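You operate a simulated robot arm through the tools that you are given. There is no shell and no other tool. Be economical: measure what you need, move in short steps, check, and stop when the job is done.

Carry out the task below with a simulated robot arm. There is one attempt and no reset: what you move stays moved.

## Task
Put one of the silver bolts from the top of the green table on top of the blue reel.

It is judged by the outcome, as a careful person would: the job done as asked, and still so three seconds after it is handed in. It fails if anything else is knocked over, pushed out of place, dropped, spilled or broken.

## Robot
A 7-joint arm with a two-finger parallel gripper, fixed in place. Base frame: the origin is at the foot of the arm, x ahead of it, y to its left, z up; the work surface is at about z = 0. Readings come in mm, rad, newtons and seconds.
With the tool pointing down near the work surface it reaches from about 240 to 620 mm from the base axis. Its first joint turns from -1.152 to 1.152 rad. Payload 2.6 kg.
The tool frame sits at the grasp point between the pads (the TCP): z along the fingers, y along the line on which they close. The tips reach 30 mm beyond it. Largest opening 94 mm; finger width 28, thickness 10; the body of the gripper, 50 by 96 mm, starts 55 mm behind the TCP.
Orientation is told as [roll, pitch, yaw] about the base's x, y, z axes, in that order, counted from this pose: with the fingers straight down and closing along the base's y, the tool's x points along the base's -x, its y along +y and its z along -z.

## Interface
- The arm moves only by the tool apply_moves. Its argument "deltas" is a list of rows, each a list of 5 numbers: the finger opening in mm, from 0 to 94, then the shift along the tool's x, y, z in mm, then the turn about the tool's z in rad. In form: [[grip, dx, dy, dz, yaw], ...]. A call has 1 to 20 rows; each row is the pose to reach, as a shift and turn from the pose commanded when the call began, along the tool's axes at that moment. A row lasts 0.2 s, in which the tool goes at most 50 mm and 0.15 rad; a call with a longer step from one row to the next is refused whole, and so is a gripper value outside its range. Where a pose cannot be reached the arm comes as near as it can. A force on the tool above 40 N (or 10 N above the force at the start of the call, whichever is more), or a blocked arm, ends the call early, and 0.2 s more pass. Each finger travels about 72 mm/s and halts on what it meets, pressing with about 37 N; the grip force reading is that of the motor and also rises with nothing between the fingers. The clock runs only during rows and for 0.2 s after the last one: add rows that repeat a pose to give the fingers time. The reply holds the time, the measured pose of the TCP, the force on the tool along the base axes, the opening and the grip force, in the units named above and with some noise.
- Cameras (640 x 400 px; columns grow to the right, rows downward): "scene" is fixed at [55.9, 457.5, 558.2]; the picture's right is [-0.52, -0.86, 0.00], its down [-0.50, 0.30, -0.81] and it looks along [0.70, -0.42, -0.58] (base axes); focal length 308 px, centre (320, 200). "wrist" rides on the gripper at [-37, 0, -58] in the tool frame; the picture's right is [0.00, -1.00, 0.00], its down [0.97, 0.00, -0.24] and it looks along [0.24, 0.00, 0.97] (tool axes); focal length 218 px, centre (320, 200).
- camera(camera): a new picture of that camera. The clock stands still meanwhile.
- point_at(camera, pixels): for up to 12 pixels [column, row] of the newest picture of that camera ("zoom" is the newest enlarged one), the place [x, y, z] in the base frame of the surface seen there, good to about 2 mm, but the place of the scene camera against the robot may be out by one fixed shift of up to 12 mm in any direction. The clock stands still meanwhile.
- inspect(camera, box): a new picture of the part [left, top, right, bottom] of that camera's present view, enlarged. The clock stands still meanwhile.
- sign_off(): hands the job in; it is judged then, once.

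Go step by step. Measure first, check grasps and placings, and put right what went wrong. The budget is 60 turns and 26 pictures, counting those below and the enlarged ones. Unless the task says otherwise, let go and move clear before handing in, and close with one line.

The tools are called after "Call:" as name(argument=value, ...) on one line, values as JSON. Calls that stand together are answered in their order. apply_moves: Moves the arm, as the interface text tells. Its arguments: {"type":"object","properties":{"deltas":{"type":"array","items":{"type":"array","items":{"type":"number"}}}},"required":["deltas"]} The other tools are called the same way: camera (camera) takes a picture; point_at (camera, pixels) gives the place of the surface under pixels of a picture; inspect (camera, box) takes an enlarged picture of a part of a camera's view; sign_off () hands the job in.

At the start:

```text
t: 0.0
ee_pos: [365.9, 219.6, 322.1]
tcp_rot: [0.0, 0.0, 0.0]
wrist_force: [0.9, 0.4, 0.3]
gripper_width: 94.0
gripper_force: 0.0
```

scene: 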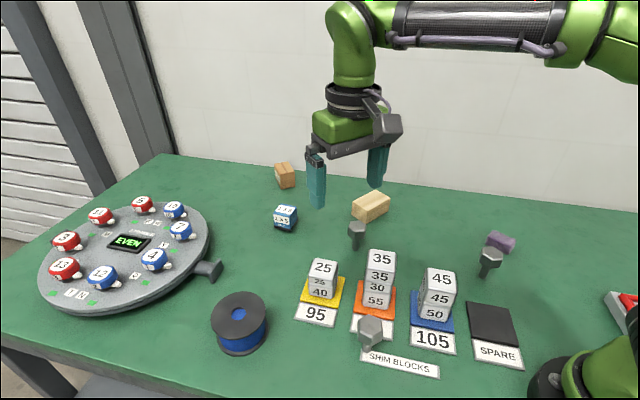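
wrist: 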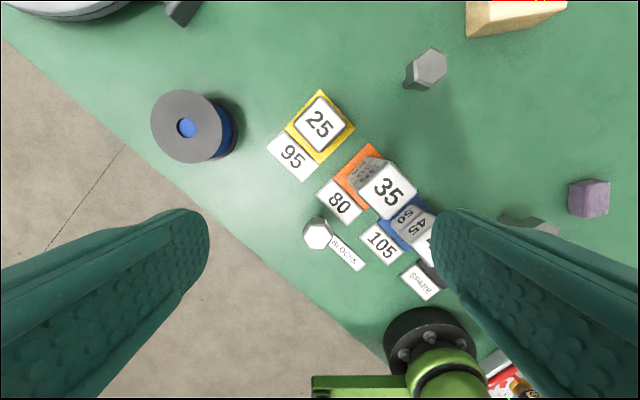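

The scene shows three silver bolts standing near (357,233), (489,260) and (370,332), and the blue reel at (240,320). I'll measure them with both cameras.

Call:
inspect(camera="scene", box=[190, 190, 430, 370])

Call:
point_at(camera="wrist", pixels=[[432, 66], [415, 82], [405, 88], [317, 234], [187, 128], [170, 105], [200, 150], [160, 130], [212, 125], [187, 97], [187, 158], [250, 170]])

Call:
point_at(camera="scene", pixels=[[356, 227], [357, 240], [358, 250], [371, 325], [240, 312], [240, 300], [225, 312], [260, 312], [240, 350], [489, 253], [487, 274], [370, 345]])

```text
2.22 times, centred on (310, 280) of scene
```

zoom: 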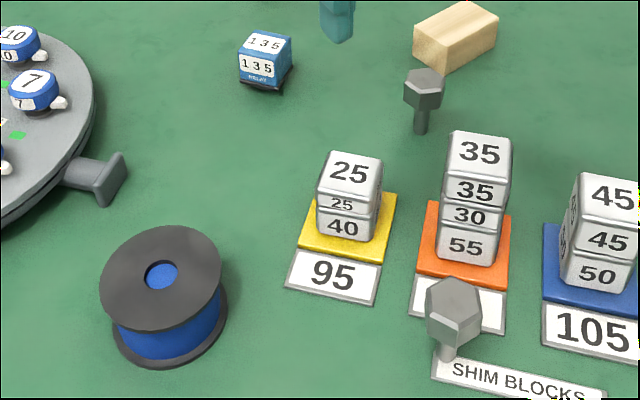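

```text
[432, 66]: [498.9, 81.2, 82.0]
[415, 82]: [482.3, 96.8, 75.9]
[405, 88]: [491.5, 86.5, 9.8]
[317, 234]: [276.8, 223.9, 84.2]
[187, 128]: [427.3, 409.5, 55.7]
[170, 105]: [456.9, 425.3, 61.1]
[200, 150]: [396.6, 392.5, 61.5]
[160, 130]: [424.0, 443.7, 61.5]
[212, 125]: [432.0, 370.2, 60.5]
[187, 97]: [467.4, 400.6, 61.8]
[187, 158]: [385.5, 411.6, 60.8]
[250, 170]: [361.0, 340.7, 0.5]
```

```text
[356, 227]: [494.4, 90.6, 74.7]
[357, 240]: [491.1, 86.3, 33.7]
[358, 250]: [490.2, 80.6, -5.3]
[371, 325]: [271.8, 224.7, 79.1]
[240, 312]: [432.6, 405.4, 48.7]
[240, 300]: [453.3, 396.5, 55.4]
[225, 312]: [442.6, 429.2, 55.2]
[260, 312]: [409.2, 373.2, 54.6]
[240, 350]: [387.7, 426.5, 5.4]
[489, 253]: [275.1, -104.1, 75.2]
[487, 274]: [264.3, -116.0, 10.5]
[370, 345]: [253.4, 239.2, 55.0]
```

The bolt at about (495, 86) stands head up, with its head top at z≈80, and has free space around it. The reel top is at z≈61, centred near (427, 408). I'll move over the bolt while staying high, then drop part way.

Call:
apply_moves(deltas=[[94, -30, -32, 0, 0], [94, -60, -64, 0, 0], [94, -90, -96, 0, 0], [94, -118, -124, 0, 0], [94, -129, -134, 0, 0], [94, -129, -134, 40, 0], [94, -129, -134, 80, 0], [94, -129, -134, 120, 0], [94, -129, -134, 120, 0]])

Call:
camera(camera="wrist")

```text
t: 2.0
ee_pos: [496.3, 86.8, 203.3]
tcp_rot: [0.001, 0.0, 0.0]
wrist_force: [-0.1, 0.6, 0.7]
gripper_width: 93.9
gripper_force: 0.1
```

```text
22 pictures are left
```

wrist: 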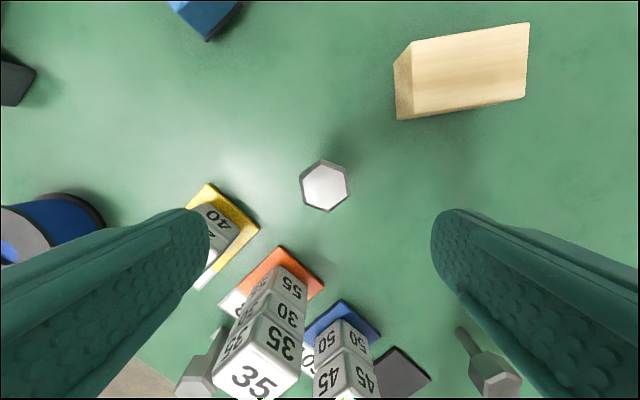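

The hex head is at (324,185). The yellow-base stack at about (225,225) may lie close to the left finger's path down, so I'll enlarge the head and measure the neighbours.

Call:
inspect(camera="wrist", box=[284, 160, 364, 210])

Call:
point_at(camera="wrist", pixels=[[324, 185], [310, 185], [338, 185], [324, 172], [324, 200], [208, 186], [258, 228], [215, 215], [280, 248], [322, 292], [300, 280], [396, 118]])

Call:
point_at(camera="scene", pixels=[[323, 266], [380, 258], [438, 277]])

```text
8.00 times, centred on (324, 185) of wrist
```

zoom: 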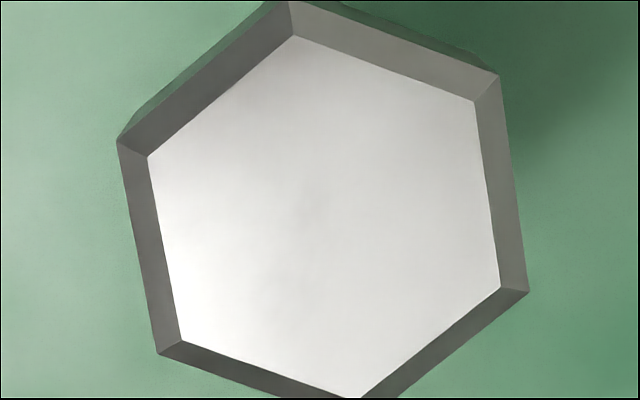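

```text
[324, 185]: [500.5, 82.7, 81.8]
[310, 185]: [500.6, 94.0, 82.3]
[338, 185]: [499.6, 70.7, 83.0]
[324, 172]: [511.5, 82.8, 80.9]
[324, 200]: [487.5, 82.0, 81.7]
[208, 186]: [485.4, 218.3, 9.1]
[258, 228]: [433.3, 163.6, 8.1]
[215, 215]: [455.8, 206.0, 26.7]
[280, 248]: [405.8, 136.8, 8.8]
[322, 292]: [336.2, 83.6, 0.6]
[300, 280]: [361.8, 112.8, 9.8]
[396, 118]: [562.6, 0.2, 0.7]
```

```text
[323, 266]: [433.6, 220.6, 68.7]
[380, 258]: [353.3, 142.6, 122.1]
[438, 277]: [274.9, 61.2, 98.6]
```

The hex is centred near (324.8,187.5) with its side flats turned about 9°, so the gripper needs about -0.16 rad. The head is 33 mm across flats with its top at z≈82, and the neighbours are clear. I'll align, narrow to 65 mm and descend to z≈67.

Call:
apply_moves(deltas=[[80, -3, -4, 0, -0.08], [70, -3, -4, 0, -0.16], [65, -3, -4, 40, -0.16], [65, -3, -4, 70, -0.16]])

Call:
inspect(camera="wrist", box=[160, 100, 480, 300])

```text
t: 3.0
ee_pos: [498.0, 80.1, 134.6]
tcp_rot: [0.0, 0.0, 0.161]
wrist_force: [0.4, 0.2, -0.4]
gripper_width: 65.2
gripper_force: 0.1
```

```text
2.00 times, centred on (320, 200) of wrist
```

zoom: 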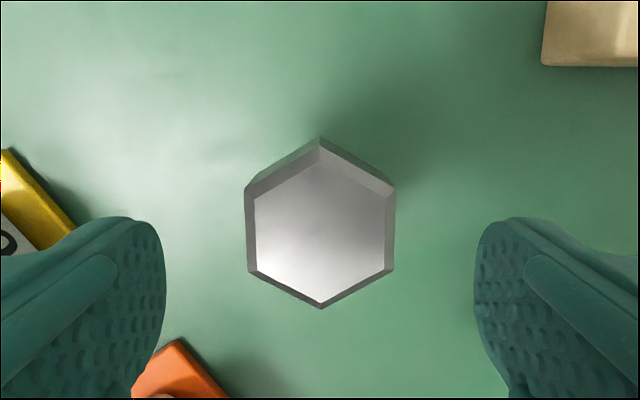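

The hex is now square to the pads and centred at column 320. I'll descend to z≈67 and close.

Call:
apply_moves(deltas=[[65, -2, 0, 35, 0], [65, -2, 0, 67, 0], [65, -2, 0, 67, 0], [55, -2, 0, 67, 0], [42, -2, 0, 67, 0], [30, -2, 0, 67, 0], [25, -2, 0, 67, 0], [20, -2, 0, 67, 0], [20, -2, 0, 67, 0]])

Call:
inspect(camera="scene", box=[280, 140, 440, 260])

```text
t: 5.0
ee_pos: [501.1, 81.5, 66.4]
tcp_rot: [0.0, 0.0, 0.16]
wrist_force: [-0.4, 1.2, 0.1]
gripper_width: 44.2
gripper_force: 37.1
```

```text
3.33 times, centred on (360, 200) of scene
```

zoom: 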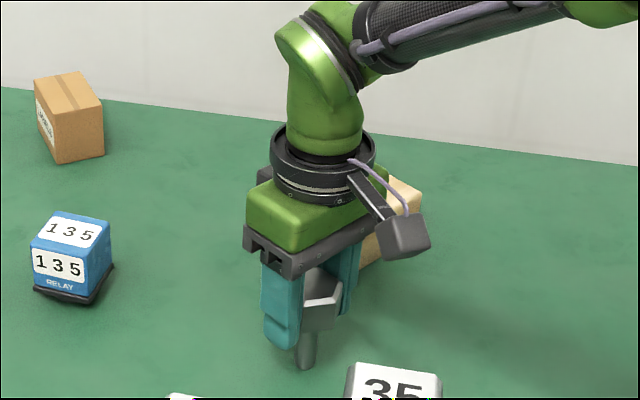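

The grip holds at 44 mm and 37 N, and the picture shows the head between the pads with the shank hanging below. I'll lift straight up and check it.

Call:
apply_moves(deltas=[[20, 0, 0, -15, 0], [20, 0, 0, -40, 0], [20, 0, 0, -75, 0], [20, 0, 0, -110, 0], [20, 0, 0, -110, 0]])

Call:
camera(camera="scene")

```text
t: 6.2
ee_pos: [501.0, 80.8, 175.9]
tcp_rot: [0.001, -0.001, 0.159]
wrist_force: [-1.5, -0.4, -1.0]
gripper_width: 44.3
gripper_force: 37.4
```

```text
18 pictures are left
```

scene: 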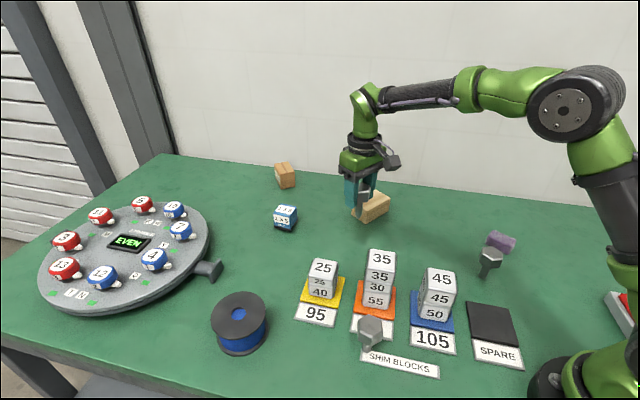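

The bolt is lifted and held. I'll carry it at this height to above the near side of the reel top, aiming for about (408, 390).

Call:
apply_moves(deltas=[[20, 3, 20, 0, 0], [20, 8, 55, 0, 0], [20, 13, 90, 0, 0], [20, 17, 125, 0, 0], [20, 22, 160, 0, 0], [20, 26, 195, 0, 0], [20, 31, 230, 0, 0], [20, 36, 265, 0, 0], [20, 39, 295, 0, 0], [20, 41, 310, 0, 0], [20, 42, 319, 0, 0], [20, 42, 319, 0, 0]])

Call:
camera(camera="wrist")

Call:
inspect(camera="scene", box=[120, 190, 360, 370])

```text
t: 8.8
ee_pos: [408.1, 390.3, 176.6]
tcp_rot: [0.0, 0.001, 0.159]
wrist_force: [0.0, 0.2, -0.7]
gripper_width: 43.9
gripper_force: 37.1
```

```text
17 pictures are left
```

wrist: 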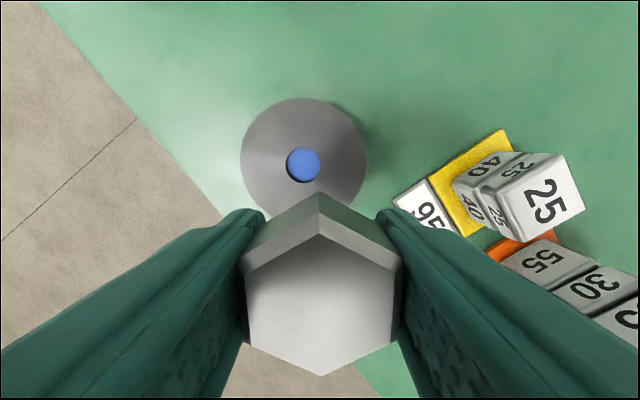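

```text
2.22 times, centred on (240, 280) of scene
```

zoom: 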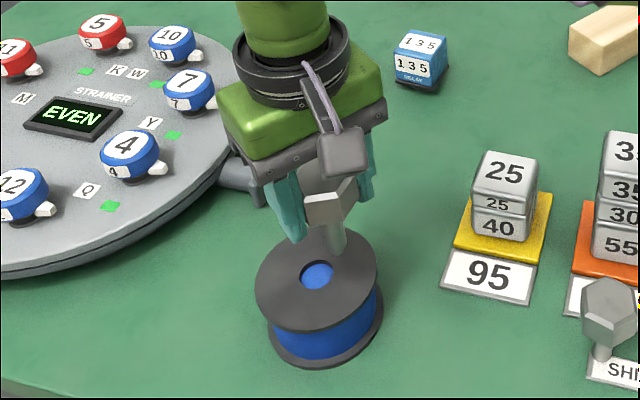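

The wrist view shows the reel top at about (304,157) with its hole at (303,165). I'll measure its rim and hole edges to fix the spot.

Call:
point_at(camera="wrist", pixels=[[243, 155], [364, 155], [304, 100], [304, 165], [285, 165], [321, 165], [303, 146], [303, 185], [262, 205], [250, 180], [340, 190], [280, 200]])

```text
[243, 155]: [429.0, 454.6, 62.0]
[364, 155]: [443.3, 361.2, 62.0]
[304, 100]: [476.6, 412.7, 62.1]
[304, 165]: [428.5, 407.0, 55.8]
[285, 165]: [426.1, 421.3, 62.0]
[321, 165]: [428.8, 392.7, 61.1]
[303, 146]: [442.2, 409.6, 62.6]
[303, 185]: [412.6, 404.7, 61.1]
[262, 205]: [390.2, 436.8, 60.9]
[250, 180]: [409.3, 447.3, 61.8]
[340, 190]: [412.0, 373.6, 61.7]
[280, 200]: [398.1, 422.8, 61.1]
```

The reel's centre is about (427.5, 407), the hole radius is about 14 and the rim radius about 48. The mid-ring spot is therefore 31 mm from the centre, about 5 mm further towards the base. The bolt's foot should touch at TCP z≈128, so I'll shift and lower to just above that.

Call:
apply_moves(deltas=[[20, 4, -3, 0, 0], [20, 4, -3, 20, 0], [20, 4, -3, 36, 0], [20, 4, -3, 43, 0], [20, 4, -3, 45, 0], [20, 4, -3, 45, 0]])

Call:
inspect(camera="scene", box=[190, 240, 310, 360])

```text
t: 10.2
ee_pos: [405.3, 386.4, 131.8]
tcp_rot: [-0.001, 0.0, 0.161]
wrist_force: [0.8, -0.7, -1.0]
gripper_width: 43.9
gripper_force: 37.1
```

```text
3.33 times, centred on (250, 300) of scene
```

zoom: 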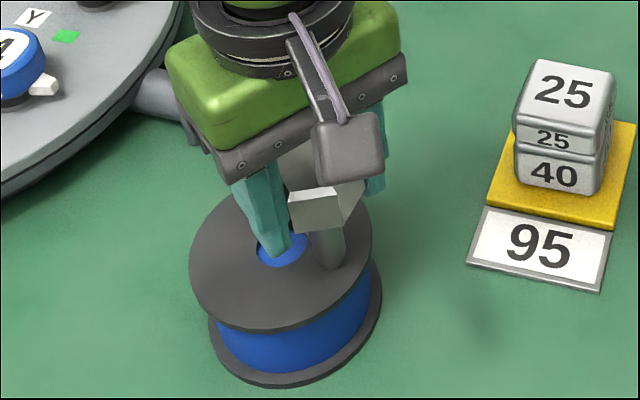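

The foot is over the flange at zoom (330,265), between the hole edge and the rim, and no contact is felt yet. I'll lower in 1 mm steps.

Call:
apply_moves(deltas=[[20, 0, 0, 1, 0], [20, 0, 0, 2, 0], [20, 0, 0, 2.5, 0], [20, 0, 0, 2.5, 0]])

```text
t: 11.2
ee_pos: [403.8, 386.7, 129.2]
tcp_rot: [-0.001, 0.002, 0.16]
wrist_force: [-0.7, -0.9, -1.1]
gripper_width: 44.0
gripper_force: 37.0
```

Call:
apply_moves(deltas=[[20, 0, 0, 0.5, 0], [20, 0, 0, 1, 0], [20, 0, 0, 1, 0]])

```text
t: 12.0
ee_pos: [405.0, 386.0, 127.2]
tcp_rot: [-0.002, -0.001, 0.16]
wrist_force: [-0.3, 0.1, -1.5]
gripper_width: 43.9
gripper_force: 37.0
```

There's still no clear force at z≈127.5. I'll go down another 0.5–1 mm.

Call:
apply_moves(deltas=[[20, 0, 0, 0.4, 0], [20, 0, 0, 0.8, 0], [20, 0, 0, 0.8, 0]])

Call:
inspect(camera="scene", box=[220, 260, 280, 320])

```text
t: 12.8
ee_pos: [405.3, 386.4, 127.9]
tcp_rot: [0.0, 0.001, 0.16]
wrist_force: [0.5, -0.8, -1.2]
gripper_width: 44.0
gripper_force: 36.7
```

```text
6.67 times, centred on (250, 290) of scene
```

zoom: 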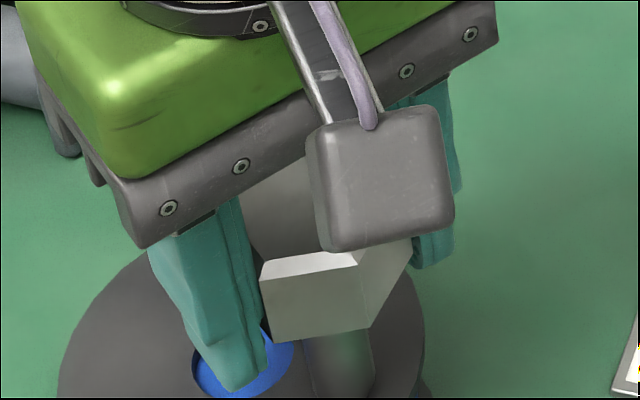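

The readings carry about 1 mm of noise and there's no push-back yet. I'll continue with small steps and watch for contact.

Call:
apply_moves(deltas=[[20, 0, 0, 0.4, 0], [20, 0, 0, 0.8, 0], [20, 0, 0, 0.8, 0]])

Call:
inspect(camera="scene", box=[220, 290, 290, 335])

```text
t: 13.6
ee_pos: [404.4, 386.3, 126.6]
tcp_rot: [0.0, 0.0, 0.161]
wrist_force: [0.3, 0.2, -0.4]
gripper_width: 43.9
gripper_force: 37.4
```

```text
8.89 times, centred on (255, 312) of scene
```

zoom: 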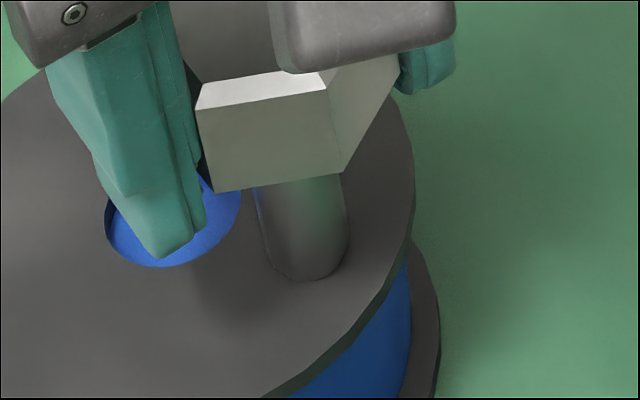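

The foot sits right at the flange with roughly 9 mm to the rim. I'll take another small step to confirm contact.

Call:
apply_moves(deltas=[[20, 0, 0, 0.4, 0], [20, 0, 0, 0.8, 0], [20, 0, 0, 0.8, 0]])

```text
t: 14.4
ee_pos: [404.4, 385.9, 126.2]
tcp_rot: [0.001, -0.004, 0.16]
wrist_force: [-1.3, -2.1, 6.0]
gripper_width: 43.9
gripper_force: 37.5
```

A 6 N upward force shows the bolt is resting on the reel. I'll open gently, then raise straight up.

Call:
apply_moves(deltas=[[43, 0, 0, 0, 0], [46, 0, 0, 0, 0], [50, 0, 0, 0, 0], [58, 0, 0, 0, 0], [66, 0, 0, 0, 0], [72, 0, 0, 0, 0], [72, 0, 0, 0, 0]])

Call:
camera(camera="wrist")

```text
t: 16.0
ee_pos: [405.2, 386.5, 124.7]
tcp_rot: [0.0, 0.001, 0.162]
wrist_force: [0.3, 0.2, -0.2]
gripper_width: 72.0
gripper_force: 0.1
```

```text
12 pictures are left
```

wrist: 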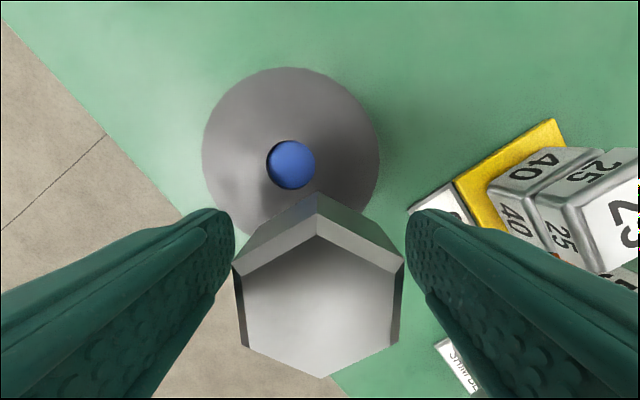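

The bolt stands upright and both pads are clear of its head. I'll rise straight up.

Call:
apply_moves(deltas=[[72, 0, 0, -15, 0], [72, 0, 0, -40, 0], [72, 0, 0, -80, 0], [72, 0, 0, -120, 0], [72, 0, 0, -150, 0], [72, 0, 0, -150, 0]])

Call:
camera(camera="scene")

```text
t: 17.4
ee_pos: [403.8, 386.0, 274.7]
tcp_rot: [-0.001, 0.0, 0.16]
wrist_force: [-0.5, 0.5, -0.6]
gripper_width: 72.1
gripper_force: 0.0
```

```text
11 pictures are left
```

scene: 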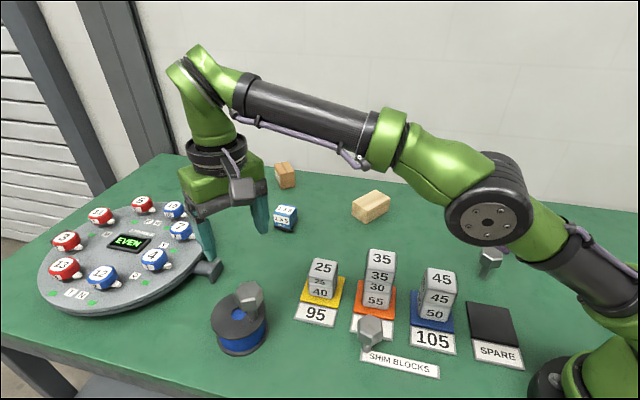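

The bolt stands upright on the reel at (248,298), the gripper is clear, and nothing else has moved. I'll hand the job in.

Call:
sign_off()

```text
The job is handed in.
```

One silver bolt from the green table is standing upright on top of the blue reel, and nothing else was moved.
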